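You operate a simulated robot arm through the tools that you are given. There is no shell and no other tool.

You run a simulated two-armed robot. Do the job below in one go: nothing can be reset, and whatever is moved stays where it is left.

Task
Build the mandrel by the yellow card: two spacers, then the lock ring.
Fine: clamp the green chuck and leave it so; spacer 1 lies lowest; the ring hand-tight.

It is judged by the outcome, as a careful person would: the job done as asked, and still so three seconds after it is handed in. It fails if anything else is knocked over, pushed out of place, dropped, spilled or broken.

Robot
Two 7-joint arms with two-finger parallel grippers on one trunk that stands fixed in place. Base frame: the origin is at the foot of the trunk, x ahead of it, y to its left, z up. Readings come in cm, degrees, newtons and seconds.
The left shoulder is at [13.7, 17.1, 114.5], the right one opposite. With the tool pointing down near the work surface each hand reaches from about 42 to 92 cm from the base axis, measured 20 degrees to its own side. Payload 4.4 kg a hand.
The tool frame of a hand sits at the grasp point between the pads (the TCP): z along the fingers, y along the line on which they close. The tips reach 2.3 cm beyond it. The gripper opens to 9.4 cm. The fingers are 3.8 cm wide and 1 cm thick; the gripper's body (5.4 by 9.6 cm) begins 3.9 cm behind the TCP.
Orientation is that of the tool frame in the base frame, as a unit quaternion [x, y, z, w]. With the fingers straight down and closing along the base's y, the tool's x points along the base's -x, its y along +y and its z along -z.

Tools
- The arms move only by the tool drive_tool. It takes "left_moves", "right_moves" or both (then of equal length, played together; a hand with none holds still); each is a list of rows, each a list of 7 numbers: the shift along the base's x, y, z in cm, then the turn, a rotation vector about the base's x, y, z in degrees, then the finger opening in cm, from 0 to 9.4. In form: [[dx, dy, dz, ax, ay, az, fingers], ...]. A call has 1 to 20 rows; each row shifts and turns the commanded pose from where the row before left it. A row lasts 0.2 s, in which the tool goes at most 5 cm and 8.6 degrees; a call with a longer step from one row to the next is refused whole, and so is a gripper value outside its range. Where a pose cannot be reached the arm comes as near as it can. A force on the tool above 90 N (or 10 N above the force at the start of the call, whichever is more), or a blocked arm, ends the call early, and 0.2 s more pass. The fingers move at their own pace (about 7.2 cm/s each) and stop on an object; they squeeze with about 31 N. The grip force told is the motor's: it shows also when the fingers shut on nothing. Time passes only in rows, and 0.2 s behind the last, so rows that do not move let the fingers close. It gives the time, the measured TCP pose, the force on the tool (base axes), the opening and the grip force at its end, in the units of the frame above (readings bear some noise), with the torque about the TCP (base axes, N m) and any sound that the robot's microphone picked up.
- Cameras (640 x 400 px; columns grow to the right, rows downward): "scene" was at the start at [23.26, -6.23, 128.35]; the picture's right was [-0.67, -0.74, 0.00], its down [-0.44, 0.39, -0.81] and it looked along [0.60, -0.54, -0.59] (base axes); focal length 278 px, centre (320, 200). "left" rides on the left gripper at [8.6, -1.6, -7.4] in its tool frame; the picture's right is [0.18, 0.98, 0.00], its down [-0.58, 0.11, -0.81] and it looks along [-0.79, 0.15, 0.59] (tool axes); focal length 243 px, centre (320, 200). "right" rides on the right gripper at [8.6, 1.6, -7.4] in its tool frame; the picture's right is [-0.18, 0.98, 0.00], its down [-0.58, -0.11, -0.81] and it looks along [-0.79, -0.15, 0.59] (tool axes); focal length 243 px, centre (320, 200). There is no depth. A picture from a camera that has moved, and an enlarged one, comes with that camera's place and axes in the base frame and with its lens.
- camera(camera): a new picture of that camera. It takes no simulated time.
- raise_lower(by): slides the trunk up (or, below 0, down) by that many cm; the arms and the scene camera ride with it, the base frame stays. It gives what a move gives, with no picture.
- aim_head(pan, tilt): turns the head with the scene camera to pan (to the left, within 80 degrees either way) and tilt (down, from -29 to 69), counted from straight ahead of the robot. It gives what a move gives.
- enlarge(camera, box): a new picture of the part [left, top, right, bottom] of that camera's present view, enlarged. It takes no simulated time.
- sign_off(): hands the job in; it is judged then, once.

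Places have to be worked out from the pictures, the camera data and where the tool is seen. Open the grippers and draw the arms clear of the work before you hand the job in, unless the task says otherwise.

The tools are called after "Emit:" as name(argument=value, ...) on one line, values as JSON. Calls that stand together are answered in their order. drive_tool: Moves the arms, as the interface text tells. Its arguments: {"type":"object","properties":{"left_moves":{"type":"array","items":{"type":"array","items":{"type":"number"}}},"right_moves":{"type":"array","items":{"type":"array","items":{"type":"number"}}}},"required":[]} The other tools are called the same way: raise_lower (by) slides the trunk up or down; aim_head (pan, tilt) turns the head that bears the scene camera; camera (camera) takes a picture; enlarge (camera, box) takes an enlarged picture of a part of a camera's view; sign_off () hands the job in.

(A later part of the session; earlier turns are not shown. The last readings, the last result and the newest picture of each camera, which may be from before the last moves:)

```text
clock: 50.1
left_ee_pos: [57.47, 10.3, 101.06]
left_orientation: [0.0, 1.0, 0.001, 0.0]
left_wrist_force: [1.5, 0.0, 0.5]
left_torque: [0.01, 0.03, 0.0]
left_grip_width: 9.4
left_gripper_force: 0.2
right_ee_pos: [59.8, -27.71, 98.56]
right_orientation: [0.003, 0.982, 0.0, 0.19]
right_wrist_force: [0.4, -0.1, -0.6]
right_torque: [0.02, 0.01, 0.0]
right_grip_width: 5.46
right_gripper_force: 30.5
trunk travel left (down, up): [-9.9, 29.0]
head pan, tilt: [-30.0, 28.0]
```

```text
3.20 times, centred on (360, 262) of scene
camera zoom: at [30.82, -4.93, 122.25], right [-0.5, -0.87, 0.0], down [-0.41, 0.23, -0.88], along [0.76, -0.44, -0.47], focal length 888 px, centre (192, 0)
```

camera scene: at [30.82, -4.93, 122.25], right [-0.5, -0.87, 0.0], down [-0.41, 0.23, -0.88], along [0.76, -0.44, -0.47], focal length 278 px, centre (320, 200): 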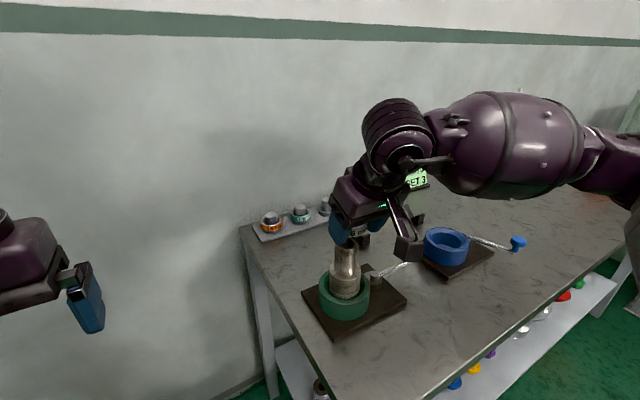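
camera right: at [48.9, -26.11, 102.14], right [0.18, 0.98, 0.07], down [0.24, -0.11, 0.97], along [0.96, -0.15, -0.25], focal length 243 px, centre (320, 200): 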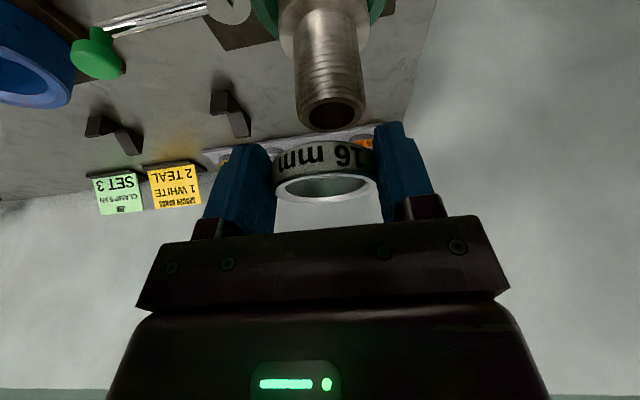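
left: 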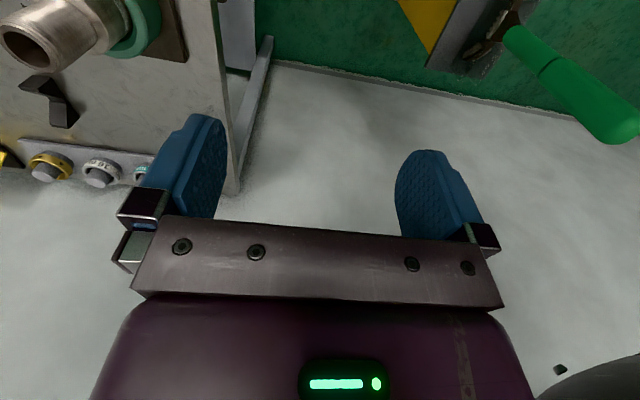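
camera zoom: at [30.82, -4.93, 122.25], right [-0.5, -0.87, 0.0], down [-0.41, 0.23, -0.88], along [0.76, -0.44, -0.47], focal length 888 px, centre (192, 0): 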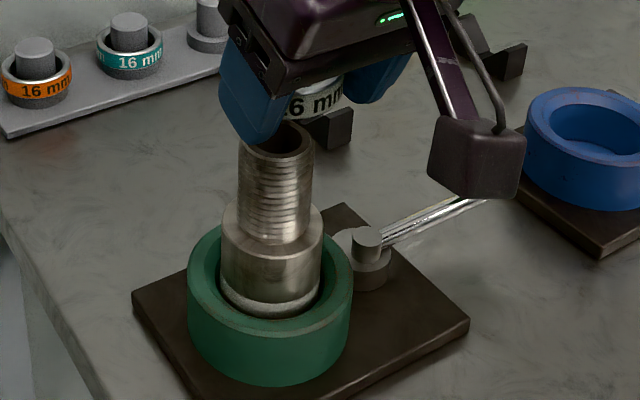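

Comparing both views, the ring centre is near (60.7,-27.7) and the mandrel top near (61.5,-27.1,93.8). I'll shift (+0.75,+0.58) and lower 2 cm, staying ~1 cm above the mandrel to check alignment.

Emit:
drive_tool(right_moves=[[0.4, 0.3, 0, 0, 0, 0, 3], [0.35, 0.28, 0, 0, 0, 0, 3], [0, 0, -1, 0, 0, 0, 3], [0, 0, -1, 0, 0, 0, 3], [0, 0, 0, 0, 0, 0, 3]])

Emit:
enlarge(camera="right", box=[240, 60, 420, 220])

Emit:
enlarge(camera="scene", box=[300, 200, 420, 275])

```text
clock: 51.3
left_ee_pos: [57.44, 10.29, 101.05]
left_orientation: [0.0, 1.0, 0.001, 0.001]
left_wrist_force: [0.1, 0.6, 0.1]
left_torque: [0.02, -0.01, 0.01]
left_grip_width: 9.39
left_gripper_force: 0.0
right_ee_pos: [60.49, -27.09, 96.43]
right_orientation: [0.003, 0.982, -0.001, 0.19]
right_wrist_force: [-0.1, 0.4, -1.3]
right_torque: [0.0, 0.04, -0.01]
right_grip_width: 5.49
right_gripper_force: 30.8
trunk travel left (down, up): [-9.9, 29.0]
head pan, tilt: [-30.0, 28.0]
```

```text
2.50 times, centred on (330, 140) of right
camera zoom: at [49.65, -25.5, 100.11], right [0.18, 0.98, 0.07], down [0.24, -0.11, 0.97], along [0.96, -0.15, -0.25], focal length 606 px, centre (295, 350)
```

zoom: 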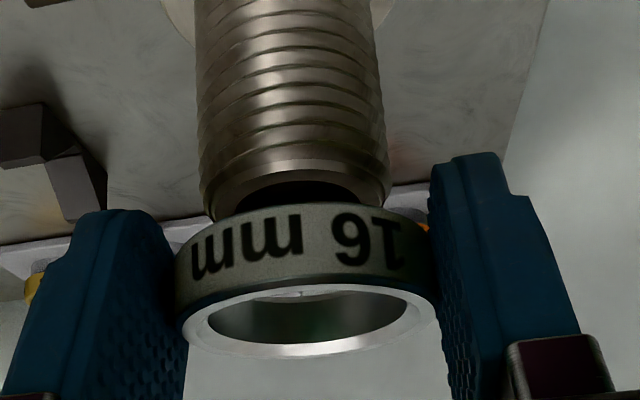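

```text
5.33 times, centred on (360, 238) of scene
camera zoom: at [30.8, -4.93, 122.27], right [-0.5, -0.87, 0.0], down [-0.41, 0.23, -0.88], along [0.76, -0.44, -0.47], focal length 1480 px, centre (107, 0)
```

zoom: 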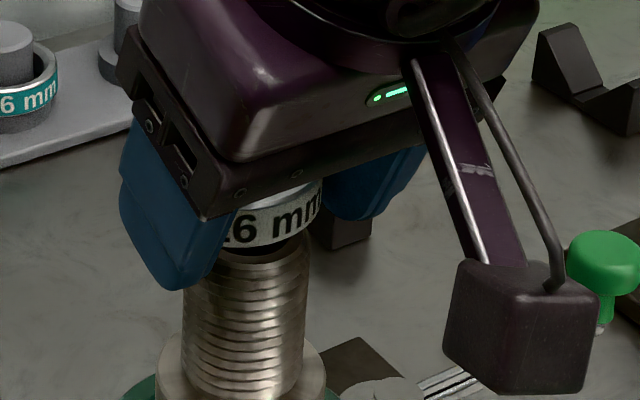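

Laterally (y) ring and mandrel now line up. I'll lower another 0.7 cm so the ring is just at the mandrel's top and compare again.

Emit:
drive_tool(right_moves=[[0, 0, -0.35, 0, 0, 0, 3], [0, 0, -0.35, 0, 0, 0, 3], [0, 0, 0, 0, 0, 0, 3]])

Emit:
enlarge(camera="right", box=[250, 100, 400, 200])

Emit:
enlarge(camera="scene", box=[310, 215, 390, 265])

```text
clock: 52.1
left_ee_pos: [57.43, 10.25, 101.26]
left_orientation: [0.0, 1.0, -0.001, 0.002]
left_wrist_force: [0.7, -0.7, 0.2]
left_torque: [-0.02, -0.01, 0.03]
left_grip_width: 9.4
left_gripper_force: 0.0
right_ee_pos: [60.58, -27.16, 96.0]
right_orientation: [0.004, 0.981, -0.001, 0.193]
right_wrist_force: [2.0, -1.6, 10.4]
right_torque: [0.02, 0.06, 0.03]
right_grip_width: 5.44
right_gripper_force: 31.2
trunk travel left (down, up): [-9.9, 29.0]
head pan, tilt: [-30.0, 28.0]
```

```text
4.00 times, centred on (325, 150) of right
camera zoom: at [49.6, -25.45, 99.53], right [0.18, 0.98, 0.07], down [0.23, -0.11, 0.97], along [0.96, -0.15, -0.25], focal length 970 px, centre (300, 400)
```

zoom: 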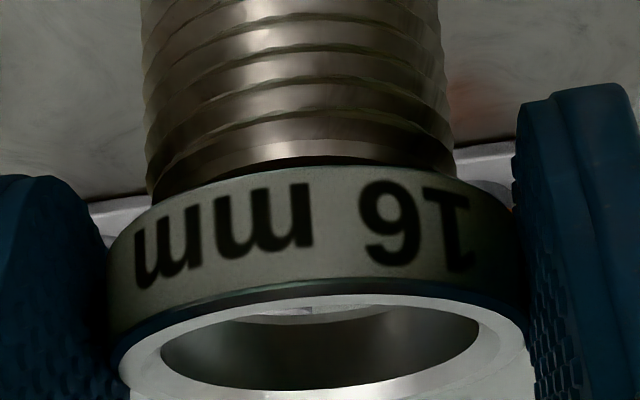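

```text
8.00 times, centred on (350, 240) of scene
camera zoom: at [30.73, -4.92, 122.31], right [-0.5, -0.87, 0.0], down [-0.41, 0.23, -0.88], along [0.76, -0.44, -0.47], focal length 2220 px, centre (80, -120)
```

zoom: 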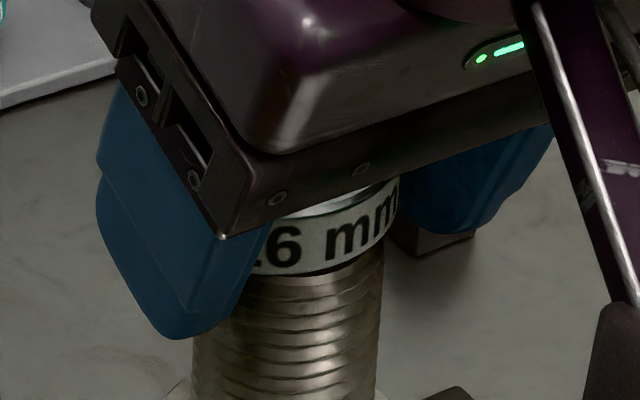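

Contact (10 N) with the ring resting on the mandrel's rim: the scene view shows the ring about 0.4 cm off toward +x. I'll lift slightly, shift back in x and compare again.

Emit:
drive_tool(right_moves=[[0, 0, 0.3, 0, 0, 0, 3], [-0.3, 0, 0, 0, 0, 0, 3], [-0.3, 0, 0, 0, 0, 0, 3], [0, 0, 0, 0, 0, 0, 3]])

Emit:
enlarge(camera="right", box=[250, 100, 400, 200])

Emit:
enlarge(camera="scene", box=[310, 215, 390, 265])

```text
clock: 53.1
left_ee_pos: [57.55, 10.25, 100.95]
left_orientation: [-0.001, 1.0, 0.0, 0.0]
left_wrist_force: [0.4, 0.7, 0.6]
left_torque: [0.0, 0.02, -0.02]
left_grip_width: 9.38
left_gripper_force: 0.1
right_ee_pos: [59.92, -27.11, 96.01]
right_orientation: [0.002, 0.982, 0.0, 0.189]
right_wrist_force: [-0.2, 0.1, -0.6]
right_torque: [0.0, 0.01, 0.02]
right_grip_width: 5.45
right_gripper_force: 31.2
trunk travel left (down, up): [-9.9, 29.0]
head pan, tilt: [-30.0, 28.0]
```

```text
4.00 times, centred on (325, 150) of right
camera zoom: at [49.03, -25.51, 99.67], right [0.18, 0.98, 0.07], down [0.24, -0.11, 0.96], along [0.96, -0.15, -0.25], focal length 970 px, centre (300, 400)
```

zoom: 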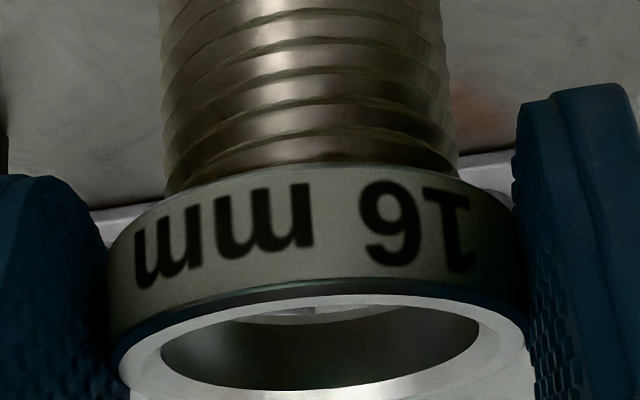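

```text
8.00 times, centred on (350, 240) of scene
camera zoom: at [30.81, -4.94, 122.25], right [-0.5, -0.87, 0.0], down [-0.41, 0.23, -0.88], along [0.76, -0.44, -0.47], focal length 2220 px, centre (80, -120)
```

zoom: 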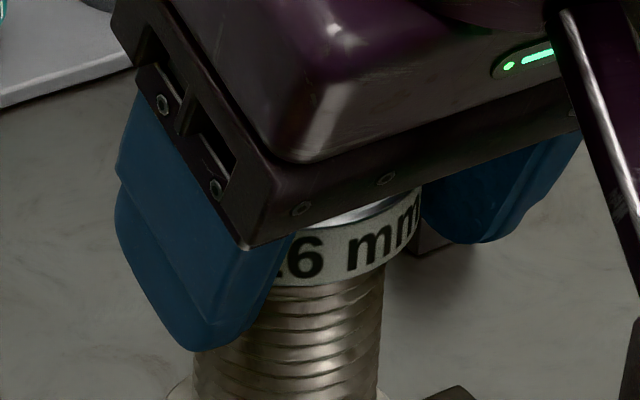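

Now the ring and thread appear concentric to within about 1 mm in both views. I'll lower gently onto the mandrel.

Emit:
drive_tool(right_moves=[[0.08, 0.05, -0.2, 0, 0, 0, 3], [0, 0, -0.25, 0, 0, 0, 3], [0, 0, -0.25, 0, 0, 0, 3], [0, 0, -0.25, 0, 0, 0, 3], [0, 0, 0, 0, 0, 0, 3]])

Emit:
enlarge(camera="right", box=[250, 100, 400, 200])

Emit:
enlarge(camera="scene", box=[310, 215, 390, 265])

```text
clock: 54.3
left_ee_pos: [57.22, 10.42, 101.32]
left_orientation: [0.0, 1.0, 0.0, 0.003]
left_wrist_force: [-0.3, -0.4, 0.4]
left_torque: [0.0, -0.02, 0.0]
left_grip_width: 9.41
left_gripper_force: 0.1
right_ee_pos: [59.69, -27.01, 95.46]
right_orientation: [0.002, 0.981, 0.0, 0.193]
right_wrist_force: [-13.4, 2.5, 27.5]
right_torque: [-0.01, 0.4, -0.02]
right_grip_width: 5.49
right_gripper_force: 31.1
trunk travel left (down, up): [-9.9, 29.0]
head pan, tilt: [-30.0, 28.0]
```

```text
4.00 times, centred on (325, 150) of right
camera zoom: at [48.87, -25.38, 99.04], right [0.17, 0.98, 0.07], down [0.23, -0.11, 0.97], along [0.96, -0.15, -0.25], focal length 970 px, centre (300, 400)
```

zoom: 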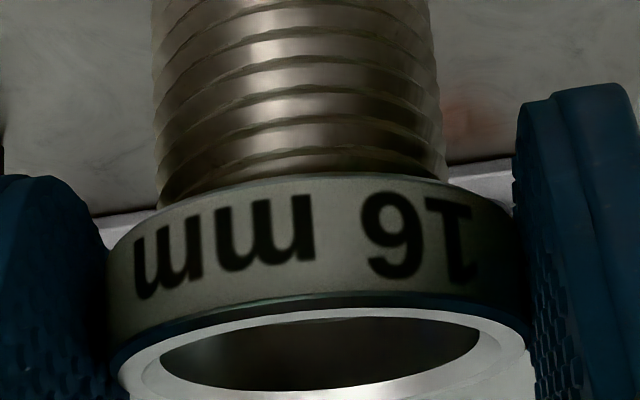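

```text
8.00 times, centred on (350, 240) of scene
camera zoom: at [30.47, -4.83, 122.39], right [-0.5, -0.87, 0.0], down [-0.4, 0.23, -0.88], along [0.77, -0.44, -0.47], focal length 2220 px, centre (80, -120)
```

zoom: 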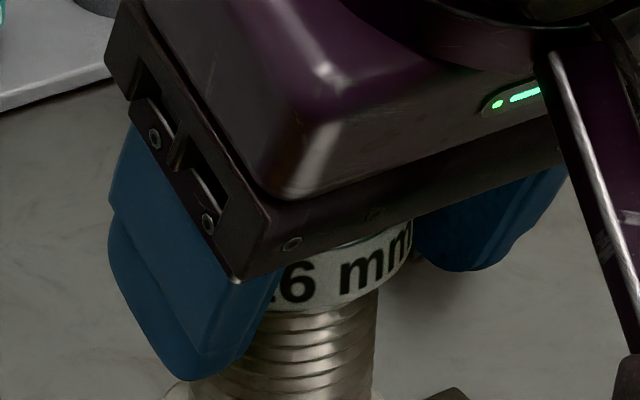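

The chamfer is pushing the ring toward -x (‑13 N), so it is still a little too far out. I'll ease up, shift 0.4 cm back in x, and lower again.

Emit:
drive_tool(right_moves=[[0, 0, 0.4, 0, 0, 0, 3], [-0.4, 0.04, 0, 0, 0, 0, 3], [0, 0, -0.2, 0, 0, 0, 3], [0, 0, -0.2, 0, 0, 0, 3], [0, 0, -0.2, 0, 0, 0, 3], [0, 0, 0, 0, 0, 0, 3]])

Emit:
enlarge(camera="right", box=[250, 100, 400, 200])

Emit:
enlarge(camera="scene", box=[310, 215, 390, 265])

```text
clock: 55.7
left_ee_pos: [57.46, 10.22, 101.16]
left_orientation: [0.0, 1.0, 0.0, 0.0]
left_wrist_force: [0.0, -0.1, -1.1]
left_torque: [-0.01, 0.02, 0.0]
left_grip_width: 9.39
left_gripper_force: 0.0
right_ee_pos: [59.67, -27.03, 94.99]
right_orientation: [0.002, 0.982, -0.001, 0.191]
right_wrist_force: [-5.2, 0.7, 1.3]
right_torque: [0.02, 0.06, -0.04]
right_grip_width: 5.49
right_gripper_force: 31.0
trunk travel left (down, up): [-9.9, 29.0]
head pan, tilt: [-30.0, 28.0]
```

```text
4.00 times, centred on (325, 150) of right
camera zoom: at [48.68, -25.42, 98.55], right [0.18, 0.98, 0.07], down [0.24, -0.11, 0.97], along [0.96, -0.15, -0.25], focal length 970 px, centre (300, 400)
```

zoom: 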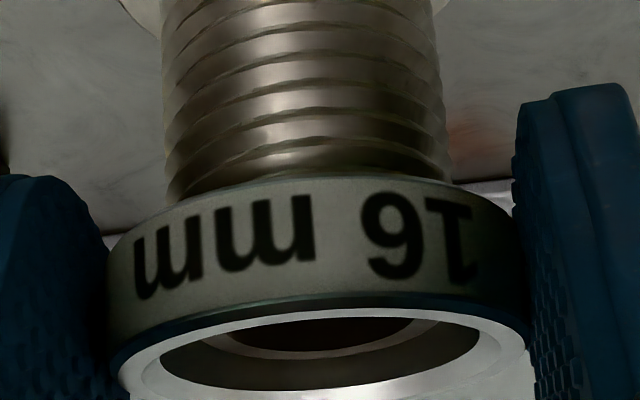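

```text
8.00 times, centred on (350, 240) of scene
camera zoom: at [30.76, -4.93, 122.27], right [-0.5, -0.87, 0.0], down [-0.41, 0.23, -0.88], along [0.76, -0.44, -0.47], focal length 2220 px, centre (80, -120)
```

zoom: 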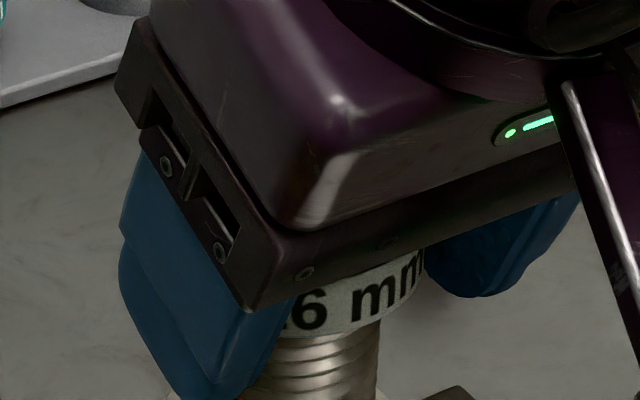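

The mandrel rim now shows inside the ring and the force is small: it is engaged. I'll lower it 2 cm down the thread.

Emit:
drive_tool(right_moves=[[-0.06, 0, -0.3, 0, 0, 0, 3], [0, 0, -0.35, 0, 0, 0, 3], [0, 0, -0.35, 0, 0, 0, 3], [0, 0, -0.35, 0, 0, 0, 3], [0, 0, -0.35, 0, 0, 0, 3], [0, 0, -0.3, 0, 0, 0, 3], [0, 0, 0, 0, 0, 0, 3]])

Emit:
enlarge(camera="right", box=[230, 60, 430, 220])

Emit:
enlarge(camera="scene", box=[300, 200, 420, 325])

```text
clock: 57.3
left_ee_pos: [57.4, 10.22, 101.09]
left_orientation: [0.0, 1.0, -0.001, 0.0]
left_wrist_force: [0.5, 0.5, 0.5]
left_torque: [0.03, 0.03, -0.01]
left_grip_width: 9.4
left_gripper_force: 0.0
right_ee_pos: [59.58, -27.01, 92.97]
right_orientation: [0.002, 0.982, 0.0, 0.191]
right_wrist_force: [-0.7, -0.3, 0.1]
right_torque: [-0.02, 0.04, 0.0]
right_grip_width: 5.46
right_gripper_force: 30.7
trunk travel left (down, up): [-9.9, 29.0]
head pan, tilt: [-30.0, 28.0]
```

```text
2.50 times, centred on (330, 140) of right
camera zoom: at [48.65, -25.34, 96.63], right [0.18, 0.98, 0.07], down [0.24, -0.11, 0.97], along [0.96, -0.15, -0.25], focal length 606 px, centre (295, 350)
```

zoom: 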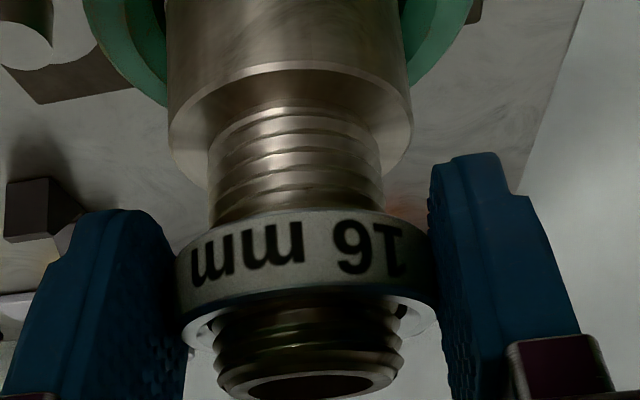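

```text
3.20 times, centred on (360, 262) of scene
camera zoom: at [30.79, -4.94, 122.26], right [-0.5, -0.87, 0.0], down [-0.41, 0.23, -0.88], along [0.76, -0.44, -0.47], focal length 888 px, centre (192, 0)
```

zoom: 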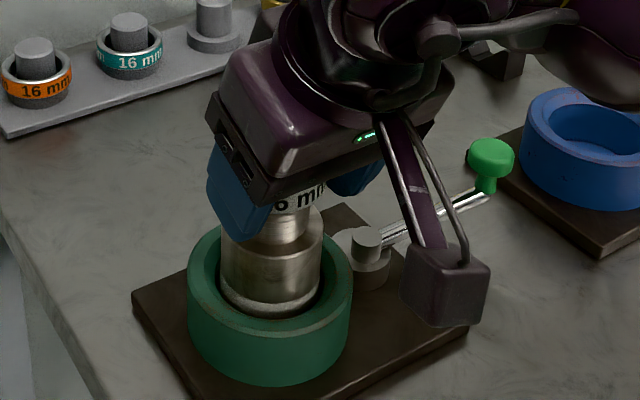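

The spacer slides freely on the thread with no force. I'll lower 1.9 cm more, just above the shoulder.

Emit:
drive_tool(right_moves=[[0, 0, -0.35, 0, 0, 0, 3], [0, 0, -0.35, 0, 0, 0, 3], [0, 0, -0.35, 0, 0, 0, 3], [0, 0, -0.35, 0, 0, 0, 3], [0, 0, -0.3, 0, 0, 0, 3], [0, 0, -0.2, 0, 0, 0, 3], [0, 0, 0, 0, 0, 0, 3]])

Emit:
enlarge(camera="right", box=[230, 60, 430, 240])

Emit:
enlarge(camera="scene", box=[320, 230, 400, 300])

```text
clock: 58.9
left_ee_pos: [57.32, 10.38, 100.98]
left_orientation: [0.0, 1.0, -0.001, 0.0]
left_wrist_force: [0.6, -0.2, -0.5]
left_torque: [-0.03, 0.0, 0.03]
left_grip_width: 9.4
left_gripper_force: 0.0
right_ee_pos: [59.56, -26.95, 91.06]
right_orientation: [0.002, 0.982, 0.0, 0.191]
right_wrist_force: [-8.4, 0.9, 2.2]
right_torque: [-0.02, 0.07, -0.01]
right_grip_width: 5.46
right_gripper_force: 30.5
trunk travel left (down, up): [-9.9, 29.0]
head pan, tilt: [-30.0, 28.0]
```

```text
2.22 times, centred on (330, 150) of right
camera zoom: at [48.66, -25.4, 94.76], right [0.18, 0.98, 0.07], down [0.24, -0.11, 0.97], along [0.96, -0.15, -0.25], focal length 539 px, centre (298, 311)
```

zoom: 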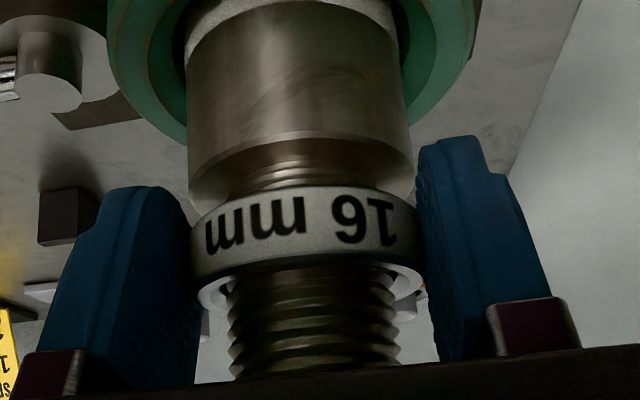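

```text
5.71 times, centred on (360, 265) of scene
camera zoom: at [30.72, -4.92, 122.29], right [-0.5, -0.87, 0.0], down [-0.41, 0.23, -0.88], along [0.76, -0.44, -0.47], focal length 1586 px, centre (91, -171)
```

zoom: 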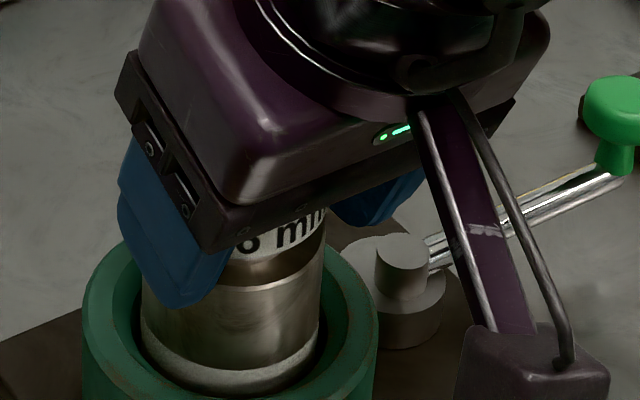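

The ring is about half a centimetre above the shoulder; the mandrel is nearly at the palm. I'll release it here so it slides the last bit.

Emit:
drive_tool(right_moves=[[0, 0, 0, 0, 0, 0, 6], [0, 0, 0, 0, 0, 0, 7.5], [0, 0, 0, 0, 0, 0, 7.5]])

Emit:
enlarge(camera="right", box=[230, 60, 430, 240])

Emit:
enlarge(camera="scene", box=[320, 230, 400, 300])

```text
clock: 59.7
left_ee_pos: [57.47, 10.32, 101.08]
left_orientation: [0.0, 1.0, 0.0, 0.0]
left_wrist_force: [0.2, 0.4, 0.0]
left_torque: [-0.01, 0.02, -0.01]
left_grip_width: 9.4
left_gripper_force: 0.1
right_ee_pos: [59.53, -27.08, 91.24]
right_orientation: [0.003, 0.981, -0.001, 0.191]
right_wrist_force: [-0.4, 0.2, -0.3]
right_torque: [-0.02, 0.01, -0.01]
right_grip_width: 7.52
right_gripper_force: 0.0
trunk travel left (down, up): [-9.9, 29.0]
head pan, tilt: [-30.0, 28.0]
```

```text
2.22 times, centred on (330, 150) of right
camera zoom: at [48.74, -25.41, 94.73], right [0.18, 0.98, 0.07], down [0.24, -0.11, 0.97], along [0.96, -0.15, -0.25], focal length 539 px, centre (298, 311)
```

zoom: 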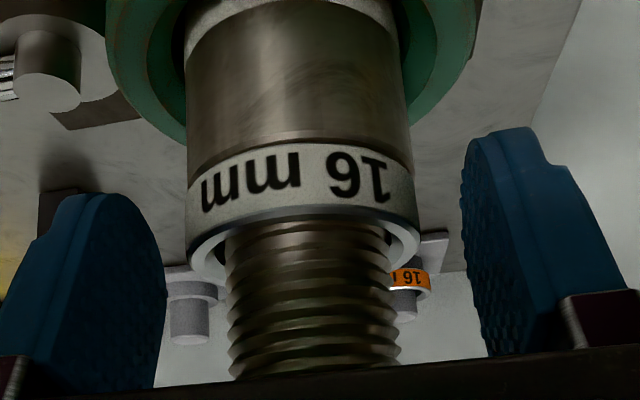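

```text
5.71 times, centred on (360, 265) of scene
camera zoom: at [30.8, -4.94, 122.26], right [-0.5, -0.87, 0.0], down [-0.41, 0.23, -0.88], along [0.76, -0.44, -0.47], focal length 1586 px, centre (91, -171)
```

zoom: 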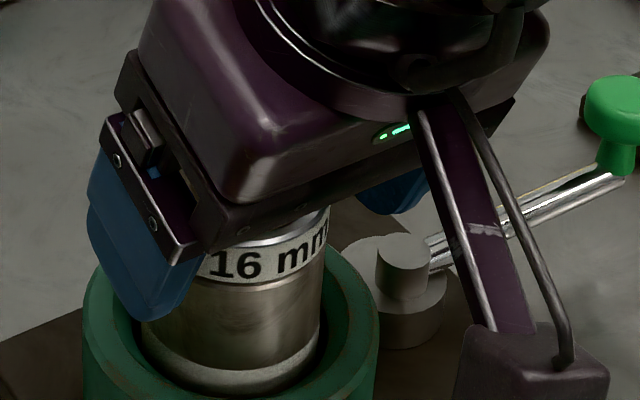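

White is seated flat on the shoulder. I'll rise clear and return toward the rack for the teal spacer, stopping short for a look.

Emit:
drive_tool(right_moves=[[0, 0, 1.5, 0, 0, 0, 7.5], [0, 0, 2.5, 0, 0, 0, 7.5], [0, 0, 3.5, 0, 0, 0, 7.5], [3.5, -0.9, 0.3, 0, 0, 0, 7.5], [4, -1, 0, 0, 0, 0, 7.5], [4, -1, 0, 0, 0, 0, 7.5], [4, -1, 0, 0, 0, 0, 7.5], [4, -1, -2, 0, 0, 0, 7.5], [2, -1, -3, 0, 0, 0, 7.5], [0, 0, 0, 0, 0, 0, 7.5]])

Emit:
enlarge(camera="right", box=[200, 0, 440, 150])

Emit:
enlarge(camera="scene", box=[240, 170, 420, 310])

```text
clock: 61.9
left_ee_pos: [57.53, 10.23, 101.08]
left_orientation: [0.0, 1.0, 0.0, 0.0]
left_wrist_force: [0.1, 0.0, 0.2]
left_torque: [-0.02, 0.01, -0.03]
left_grip_width: 9.37
left_gripper_force: 0.2
right_ee_pos: [81.04, -33.0, 93.87]
right_orientation: [0.002, 0.981, 0.0, 0.192]
right_wrist_force: [0.0, -0.4, 0.4]
right_torque: [0.0, 0.0, 0.05]
right_grip_width: 7.5
right_gripper_force: 0.1
trunk travel left (down, up): [-9.9, 29.0]
head pan, tilt: [-30.0, 28.0]
```

```text
2.67 times, centred on (320, 75) of right
camera zoom: at [70.24, -31.47, 97.49], right [0.18, 0.98, 0.07], down [0.24, -0.11, 0.97], along [0.96, -0.15, -0.25], focal length 647 px, centre (320, 533)
```

zoom: 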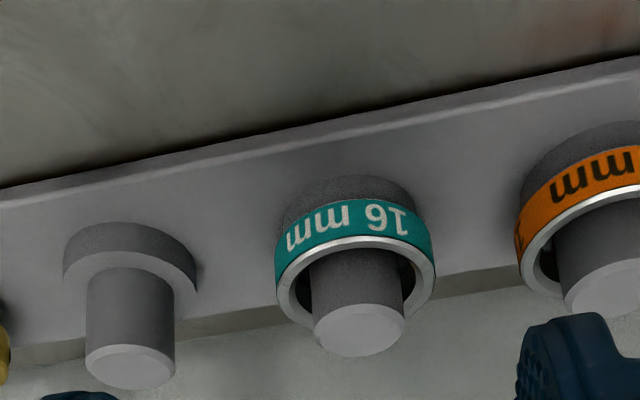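

```text
2.86 times, centred on (330, 240) of scene
camera zoom: at [30.75, -4.93, 122.29], right [-0.5, -0.87, 0.0], down [-0.41, 0.23, -0.88], along [0.76, -0.44, -0.47], focal length 793 px, centre (291, 86)
```

zoom: 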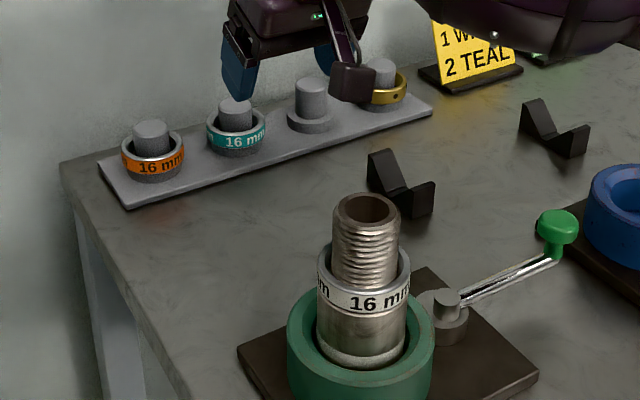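

White sits correctly on the mandrel, and teal is at about (89.9,-32.7,82.8). I'll approach teal with the same pitched tool.

Emit:
drive_tool(right_moves=[[2.8, 0.1, -1.8, 0, 0, 0, 7.4], [2.8, 0.1, -1.8, 0, 0, 0, 7.4], [2.8, 0.12, -1.6, 0, 0, 0, 7.4], [0, 0, -1.7, 0, 0, 0, 7.4], [0, 0, -1.7, 0, 0, 0, 7.4], [0, 0, -1, 0, 0, 0, 7.4], [0, 0, -0.4, 0, 0, 0, 7.4], [0, 0, 0, 0, 0, 0, 7.4]])

Emit:
camera(camera="right")

Emit:
enlarge(camera="scene", box=[250, 150, 390, 240])

```text
clock: 63.7
left_ee_pos: [57.53, 10.24, 101.05]
left_orientation: [0.0, 1.0, 0.0, 0.0]
left_wrist_force: [-0.5, -0.8, -0.7]
left_torque: [-0.02, 0.02, 0.02]
left_grip_width: 9.4
left_gripper_force: 0.0
right_ee_pos: [89.53, -32.72, 83.87]
right_orientation: [0.003, 0.982, -0.001, 0.191]
right_wrist_force: [-0.2, 0.2, 0.2]
right_torque: [-0.01, 0.02, -0.02]
right_grip_width: 7.43
right_gripper_force: 0.1
trunk travel left (down, up): [-9.9, 29.0]
head pan, tilt: [-30.0, 28.0]
```

```text
taken
camera right: at [78.65, -30.99, 87.49], right [0.18, 0.98, 0.07], down [0.24, -0.11, 0.97], along [0.96, -0.15, -0.25], focal length 243 px, centre (320, 200)
```

right: 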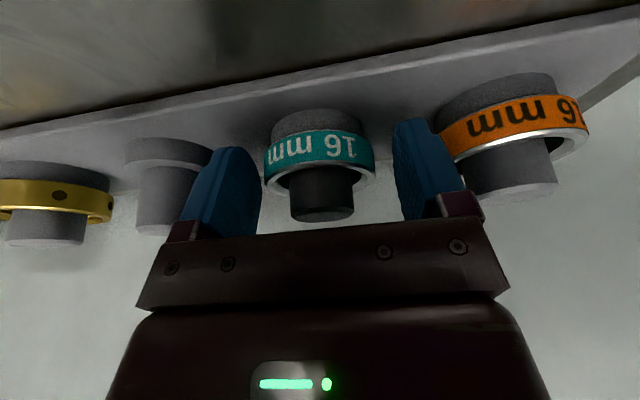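

```text
4.44 times, centred on (320, 195) of scene
camera zoom: at [30.8, -4.93, 122.26], right [-0.5, -0.87, 0.0], down [-0.41, 0.23, -0.88], along [0.76, -0.44, -0.47], focal length 1233 px, centre (320, 222)
```

zoom: 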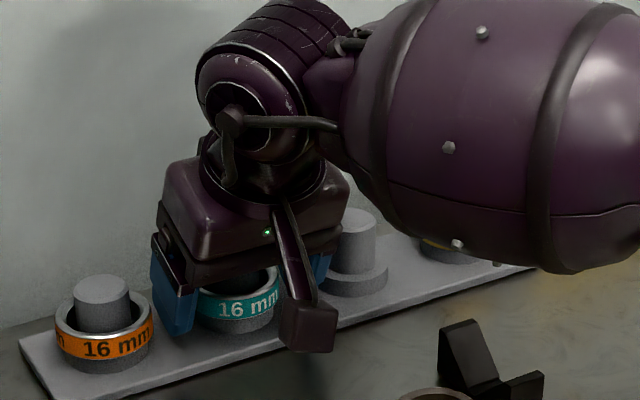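

Teal is between the pads, slightly deeper than the white one was. I'll lower another 0.15 cm, close fully, and lift slowly.

Emit:
drive_tool(right_moves=[[-0.1, 0, -0.15, 0, 0, 0, 7.4], [0, 0, 0, 0, 0, 0, 6], [0, 0, 0, 0, 0, 0, 3], [0, 0, 0, 0, 0, 0, 3], [0, 0, 0, 0, 0, 0, 3], [0, 0, 0.3, 0, 0, 0, 3], [0, 0, 0.3, 0, 0, 0, 3], [0, 0, 0.3, 0, 0, 0, 3], [0, 0, 0, 0, 0, 0, 3]])

Emit:
enlarge(camera="right", box=[200, 80, 440, 240])

```text
clock: 65.7
left_ee_pos: [57.52, 10.26, 101.04]
left_orientation: [0.0, 1.0, 0.0, 0.0]
left_wrist_force: [0.0, -0.1, 0.2]
left_torque: [0.02, 0.02, 0.01]
left_grip_width: 9.39
left_gripper_force: 0.1
right_ee_pos: [89.46, -32.56, 84.57]
right_orientation: [0.002, 0.982, 0.0, 0.19]
right_wrist_force: [-0.3, 0.2, -0.7]
right_torque: [0.01, 0.0, -0.01]
right_grip_width: 5.49
right_gripper_force: 31.2
trunk travel left (down, up): [-9.9, 29.0]
head pan, tilt: [-30.0, 28.0]
```

```text
2.50 times, centred on (320, 160) of right
camera zoom: at [78.55, -31.0, 88.24], right [0.18, 0.98, 0.07], down [0.24, -0.11, 0.97], along [0.96, -0.15, -0.25], focal length 606 px, centre (320, 300)
```

zoom: 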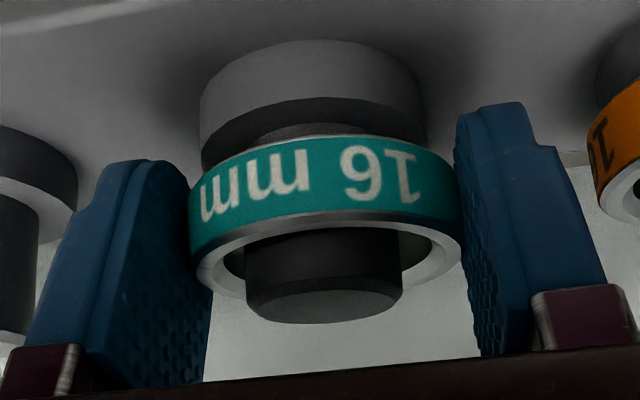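

Teal is lifted off its collar and held (5.49 cm). I'll continue the slow lift.

Emit:
drive_tool(right_moves=[[0, 0, 0.5, 0, 0, 0, 3], [0, 0, 0.5, 0, 0, 0, 3], [0, 0, 0.5, 0, 0, 0, 3], [0, 0, 0.5, 0, 0, 0, 3], [0, 0, 0.5, 0, 0, 0, 3], [0, 0, 0.5, 0, 0, 0, 3], [0, 0, 0.5, 0, 0, 0, 3], [0, 0, 0.5, 0, 0, 0, 3], [0, 0, 0.5, 0, 0, 0, 3], [0, 0, 0.5, 0, 0, 0, 3], [0, 0, 0.5, 0, 0, 0, 3], [0, 0, 0.5, 0, 0, 0, 3]])

Emit:
enlarge(camera="right", box=[200, 80, 440, 240])

Emit:
enlarge(camera="scene", box=[240, 130, 400, 240])

```text
clock: 68.3
left_ee_pos: [57.46, 10.29, 101.04]
left_orientation: [0.0, 1.0, 0.0, -0.001]
left_wrist_force: [0.3, 0.7, 0.0]
left_torque: [0.0, -0.03, -0.01]
left_grip_width: 9.39
left_gripper_force: 0.0
right_ee_pos: [89.44, -32.53, 90.67]
right_orientation: [0.003, 0.982, -0.001, 0.191]
right_wrist_force: [-0.9, -0.1, -0.8]
right_torque: [0.0, 0.02, 0.01]
right_grip_width: 5.5
right_gripper_force: 30.9
trunk travel left (down, up): [-9.9, 29.0]
head pan, tilt: [-30.0, 28.0]
```

```text
2.50 times, centred on (320, 160) of right
camera zoom: at [78.46, -30.93, 94.27], right [0.18, 0.98, 0.07], down [0.24, -0.11, 0.97], along [0.96, -0.15, -0.25], focal length 606 px, centre (320, 300)
```

zoom: 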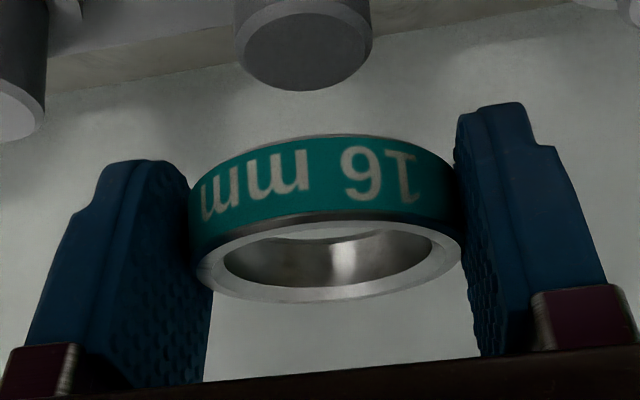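

```text
3.64 times, centred on (320, 185) of scene
camera zoom: at [30.8, -4.94, 122.26], right [-0.5, -0.87, 0.0], down [-0.41, 0.23, -0.88], along [0.76, -0.44, -0.47], focal length 1009 px, centre (320, 254)
```

zoom: 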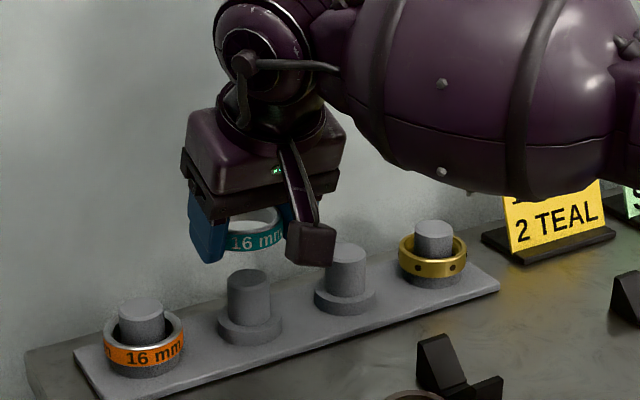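

Teal is held with its centre about 0.95 cm ahead of and 1.0 cm below the TCP. I'll carry it over the mandrel, aiming for TCP (60.1,-27.0).

Emit:
drive_tool(right_moves=[[0, 0, 2, 0, 0, 0, 3], [0, 0, 2, 0, 0, 0, 3], [0, 0, 2, 0, 0, 0, 3], [0, 0, 1.9, 0, 0, 0, 3], [-2.45, 0.46, 0, 0, 0, 0, 3], [-2.45, 0.46, 0, 0, 0, 0, 3], [-2.45, 0.46, 0, 0, 0, 0, 3], [-2.45, 0.46, 0, 0, 0, 0, 3], [-2.45, 0.46, 0, 0, 0, 0, 3], [-2.45, 0.46, 0, 0, 0, 0, 3], [-2.45, 0.46, 0, 0, 0, 0, 3], [-2.45, 0.46, 0, 0, 0, 0, 3], [-2.45, 0.46, 0, 0, 0, 0, 3], [-2.45, 0.46, 0, 0, 0, 0, 3], [-2.45, 0.46, 0, 0, 0, 0, 3], [-2.4, 0.46, 0, 0, 0, 0, 3], [0, 0, -0.8, 0, 0, 0, 3], [0, 0, -0.8, 0, 0, 0, 3], [0, 0, 0, 0, 0, 0, 3]])

Emit:
enlarge(camera="right", box=[230, 60, 430, 220])

Emit:
enlarge(camera="scene", box=[310, 205, 390, 265])

```text
clock: 72.3
left_ee_pos: [57.52, 10.27, 101.07]
left_orientation: [0.0, 1.0, 0.0, -0.001]
left_wrist_force: [-0.4, 0.1, -0.4]
left_torque: [0.0, -0.02, -0.01]
left_grip_width: 9.42
left_gripper_force: 0.0
right_ee_pos: [60.0, -27.07, 96.93]
right_orientation: [0.002, 0.982, 0.0, 0.19]
right_wrist_force: [0.2, -0.5, -0.7]
right_torque: [0.0, -0.01, 0.03]
right_grip_width: 5.51
right_gripper_force: 31.0
trunk travel left (down, up): [-9.9, 29.0]
head pan, tilt: [-30.0, 28.0]
```

```text
2.50 times, centred on (330, 140) of right
camera zoom: at [49.13, -25.54, 100.5], right [0.18, 0.98, 0.07], down [0.24, -0.11, 0.97], along [0.96, -0.15, -0.25], focal length 606 px, centre (295, 350)
```

zoom: 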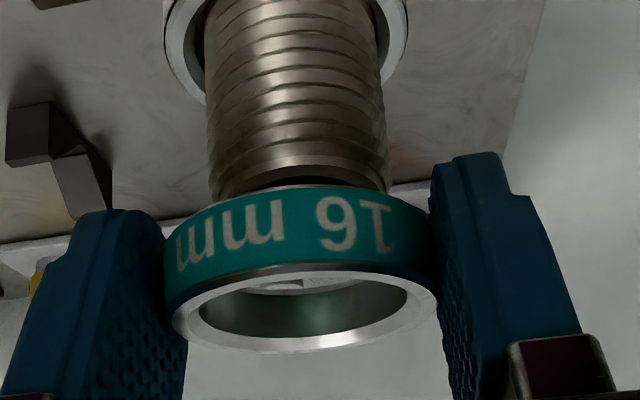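

```text
6.67 times, centred on (350, 235) of scene
camera zoom: at [30.8, -4.94, 122.26], right [-0.5, -0.87, 0.0], down [-0.41, 0.23, -0.88], along [0.76, -0.44, -0.47], focal length 1850 px, centre (120, -33)
```

zoom: 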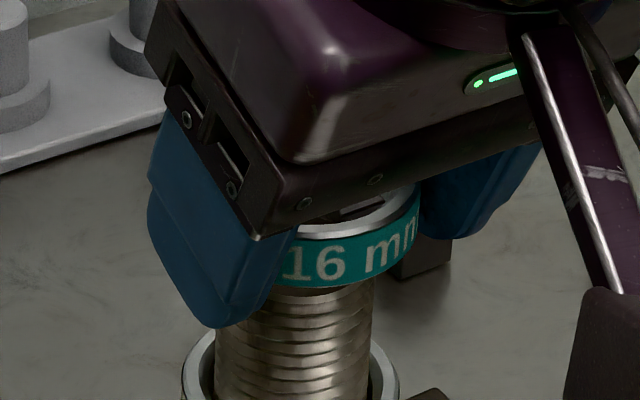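

Teal and mandrel look concentric in both views. I'll lower slowly and read the contact force.

Emit:
drive_tool(right_moves=[[0, 0.05, -0.4, 0, 0, 0, 3], [0, 0, -0.3, 0, 0, 0, 3], [0, 0, -0.25, 0, 0, 0, 3], [0, 0, -0.25, 0, 0, 0, 3], [0, 0, -0.2, 0, 0, 0, 3], [0, 0, 0, 0, 0, 0, 3]])

Emit:
enlarge(camera="right", box=[250, 100, 400, 200])

Emit:
enlarge(camera="scene", box=[310, 205, 390, 265])

```text
clock: 73.7
left_ee_pos: [57.48, 10.35, 101.0]
left_orientation: [0.001, 1.0, 0.0, 0.0]
left_wrist_force: [-0.1, -0.4, -0.3]
left_torque: [0.0, -0.04, -0.02]
left_grip_width: 9.39
left_gripper_force: 0.2
right_ee_pos: [60.0, -27.07, 95.58]
right_orientation: [0.003, 0.982, -0.001, 0.191]
right_wrist_force: [0.3, -0.3, 0.3]
right_torque: [-0.01, -0.04, 0.02]
right_grip_width: 5.51
right_gripper_force: 30.5
trunk travel left (down, up): [-9.9, 29.0]
head pan, tilt: [-30.0, 28.0]
```

```text
4.00 times, centred on (325, 150) of right
camera zoom: at [49.13, -25.39, 99.2], right [0.18, 0.98, 0.07], down [0.24, -0.11, 0.97], along [0.96, -0.15, -0.25], focal length 970 px, centre (300, 400)
```

zoom: 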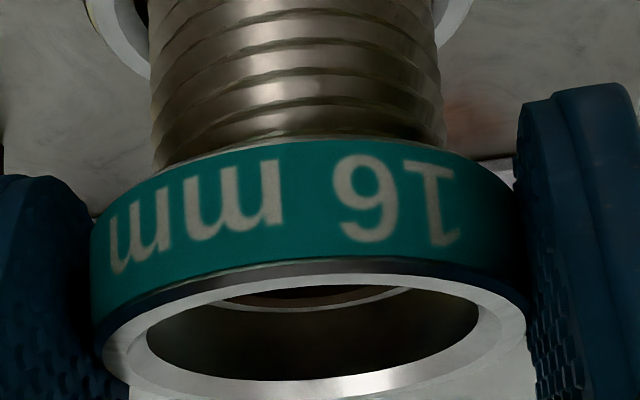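

```text
6.67 times, centred on (350, 235) of scene
camera zoom: at [30.8, -4.94, 122.26], right [-0.5, -0.87, 0.0], down [-0.41, 0.23, -0.88], along [0.76, -0.44, -0.47], focal length 1850 px, centre (120, -33)
```

zoom: 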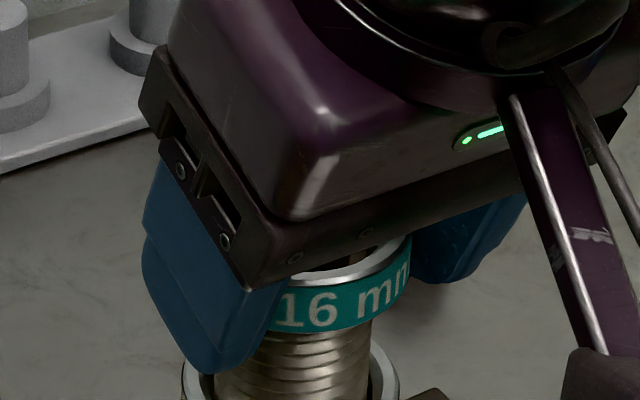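

No force and the mandrel rim shows inside the ring: engaged first time. I'll lower it down the thread toward the white spacer.

Emit:
drive_tool(right_moves=[[0, 0, -0.35, 0, 0, 0, 3], [0, 0, -0.35, 0, 0, 0, 3], [0, 0, -0.35, 0, 0, 0, 3], [0, 0, -0.35, 0, 0, 0, 3], [0, 0, -0.35, 0, 0, 0, 3], [0, 0, -0.35, 0, 0, 0, 3], [0, 0, -0.35, 0, 0, 0, 3], [0, 0, -0.35, 0, 0, 0, 3], [0, 0, 0, 0, 0, 0, 3]])

Emit:
enlarge(camera="right", box=[230, 60, 430, 240])

```text
clock: 75.7
left_ee_pos: [57.5, 10.3, 101.03]
left_orientation: [0.0, 1.0, 0.0, 0.0]
left_wrist_force: [0.3, 0.1, -0.8]
left_torque: [-0.01, 0.01, -0.01]
left_grip_width: 9.42
left_gripper_force: 0.0
right_ee_pos: [59.96, -27.04, 92.76]
right_orientation: [0.003, 0.982, -0.001, 0.191]
right_wrist_force: [0.3, -0.2, -0.2]
right_torque: [0.01, 0.0, 0.01]
right_grip_width: 5.52
right_gripper_force: 31.1
trunk travel left (down, up): [-9.9, 29.0]
head pan, tilt: [-30.0, 28.0]
```

```text
2.22 times, centred on (330, 150) of right
camera zoom: at [49.15, -25.41, 96.33], right [0.18, 0.98, 0.07], down [0.24, -0.11, 0.97], along [0.96, -0.15, -0.25], focal length 539 px, centre (298, 311)
```

zoom: 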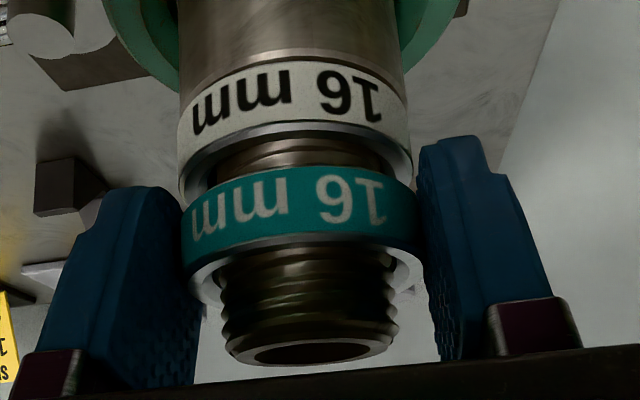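

Teal is about 0.8 cm above white with no force. I'll lower 0.4 cm more and release so it settles.

Emit:
drive_tool(right_moves=[[0, 0, -0.2, 0, 0, 0, 3], [0, 0, -0.2, 0, 0, 0, 3], [0, 0, 0, 0, 0, 0, 3], [0, 0, 0, 0, 0, 0, 6], [0, 0, 0, 0, 0, 0, 7.5], [0, 0, 0, 0, 0, 0, 7.5]])

Emit:
enlarge(camera="right", box=[230, 60, 430, 240])

Emit:
enlarge(camera="scene", box=[310, 215, 410, 305])

```text
clock: 77.1
left_ee_pos: [57.58, 10.29, 101.05]
left_orientation: [0.0, 1.0, 0.0, 0.001]
left_wrist_force: [0.7, 0.6, 0.4]
left_torque: [0.03, -0.02, -0.01]
left_grip_width: 9.4
left_gripper_force: 0.2
right_ee_pos: [60.03, -27.03, 92.38]
right_orientation: [0.002, 0.982, -0.001, 0.19]
right_wrist_force: [-0.7, -1.0, 0.7]
right_torque: [0.0, -0.02, -0.01]
right_grip_width: 7.53
right_gripper_force: 0.1
trunk travel left (down, up): [-9.9, 29.0]
head pan, tilt: [-30.0, 28.0]
```

```text
2.22 times, centred on (330, 150) of right
camera zoom: at [49.1, -25.41, 95.97], right [0.18, 0.98, 0.07], down [0.24, -0.11, 0.97], along [0.96, -0.15, -0.25], focal length 539 px, centre (298, 311)
```

zoom: 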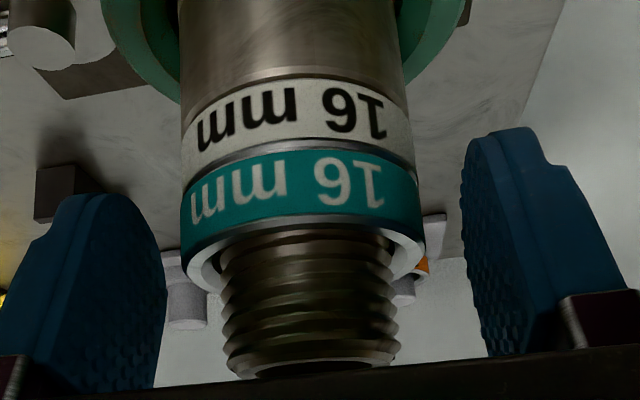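

```text
4.44 times, centred on (360, 260) of scene
camera zoom: at [30.8, -4.94, 122.26], right [-0.5, -0.87, 0.0], down [-0.41, 0.23, -0.88], along [0.76, -0.44, -0.47], focal length 1233 px, centre (142, -67)
```

zoom: 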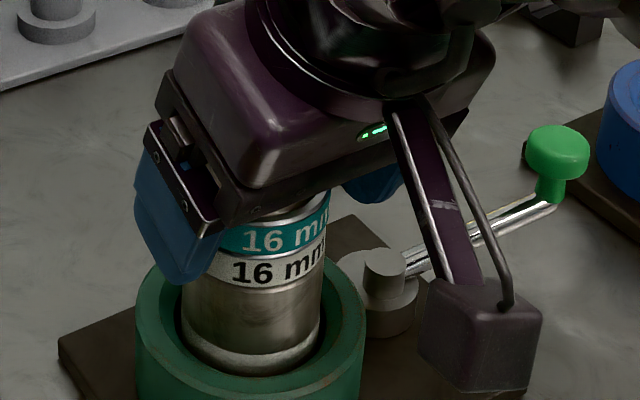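

Both spacers are stacked flat, white below teal. I'll rise and go for the gold lock ring, stopping short to look at it and the nearby card.

Emit:
drive_tool(right_moves=[[0, 0, 1.5, 0, 0, 0, 7.5], [0, 0, 2.5, 0, 0, 0, 7.5], [0, 0, 2.6, 0, 0, 0, 7.5], [3, -3.2, 0, 0, 0, 0, 7.5], [3, -3.2, 0, 0, 0, 0, 7.5], [3, -3.2, 0, 0, 0, 0, 7.5], [3, -3.2, 0, 0, 0, 0, 7.5], [3, -3.2, -1, 0, 0, 0, 7.5], [3, -3.2, -2, 0, 0, 0, 7.5], [3, -3.2, -2, 0, 0, 0, 7.5], [0, 0, 0, 0, 0, 0, 7.5]])

Emit:
camera(camera="right")

Emit:
enlarge(camera="right", box=[240, 0, 420, 130])

Emit:
enlarge(camera="scene", box=[240, 140, 420, 310])

```text
clock: 79.5
left_ee_pos: [57.48, 10.42, 101.16]
left_orientation: [0.0, 1.0, 0.0, 0.0]
left_wrist_force: [-0.7, -0.2, 0.6]
left_torque: [-0.02, 0.04, 0.01]
left_grip_width: 9.38
left_gripper_force: 0.0
right_ee_pos: [81.14, -49.37, 93.98]
right_orientation: [0.003, 0.982, 0.0, 0.191]
right_wrist_force: [0.8, -0.3, 0.8]
right_torque: [0.0, 0.0, 0.0]
right_grip_width: 7.5
right_gripper_force: 0.0
trunk travel left (down, up): [-9.9, 29.0]
head pan, tilt: [-30.0, 28.0]
```

```text
taken
camera right: at [70.14, -47.82, 97.66], right [0.18, 0.98, 0.07], down [0.24, -0.11, 0.97], along [0.96, -0.15, -0.25], focal length 243 px, centre (320, 200)
```

right: 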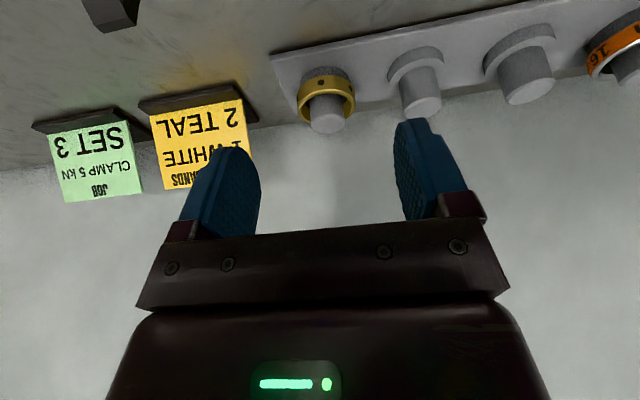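

```text
3.08 times, centred on (330, 65) of right
camera zoom: at [70.14, -47.82, 97.66], right [0.18, 0.98, 0.07], down [0.24, -0.11, 0.97], along [0.96, -0.15, -0.25], focal length 746 px, centre (289, 615)
```

zoom: 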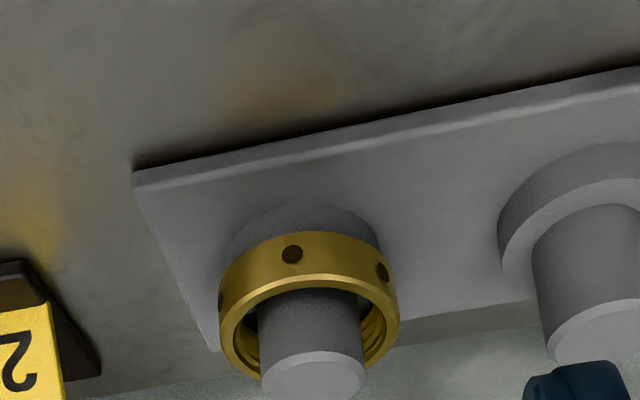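

```text
2.35 times, centred on (330, 225) of scene
camera zoom: at [30.75, -4.93, 122.29], right [-0.5, -0.87, 0.0], down [-0.41, 0.23, -0.88], along [0.76, -0.44, -0.47], focal length 653 px, centre (296, 141)
```

zoom: 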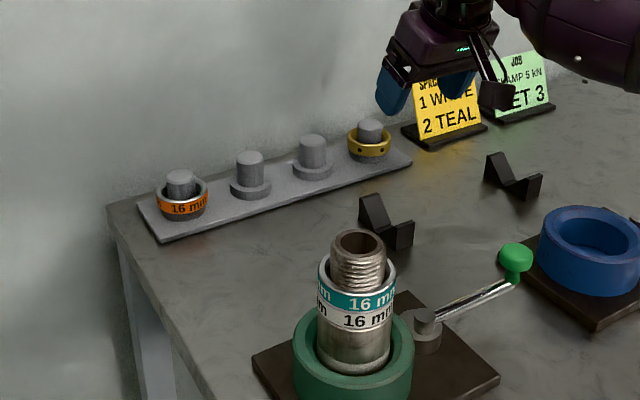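

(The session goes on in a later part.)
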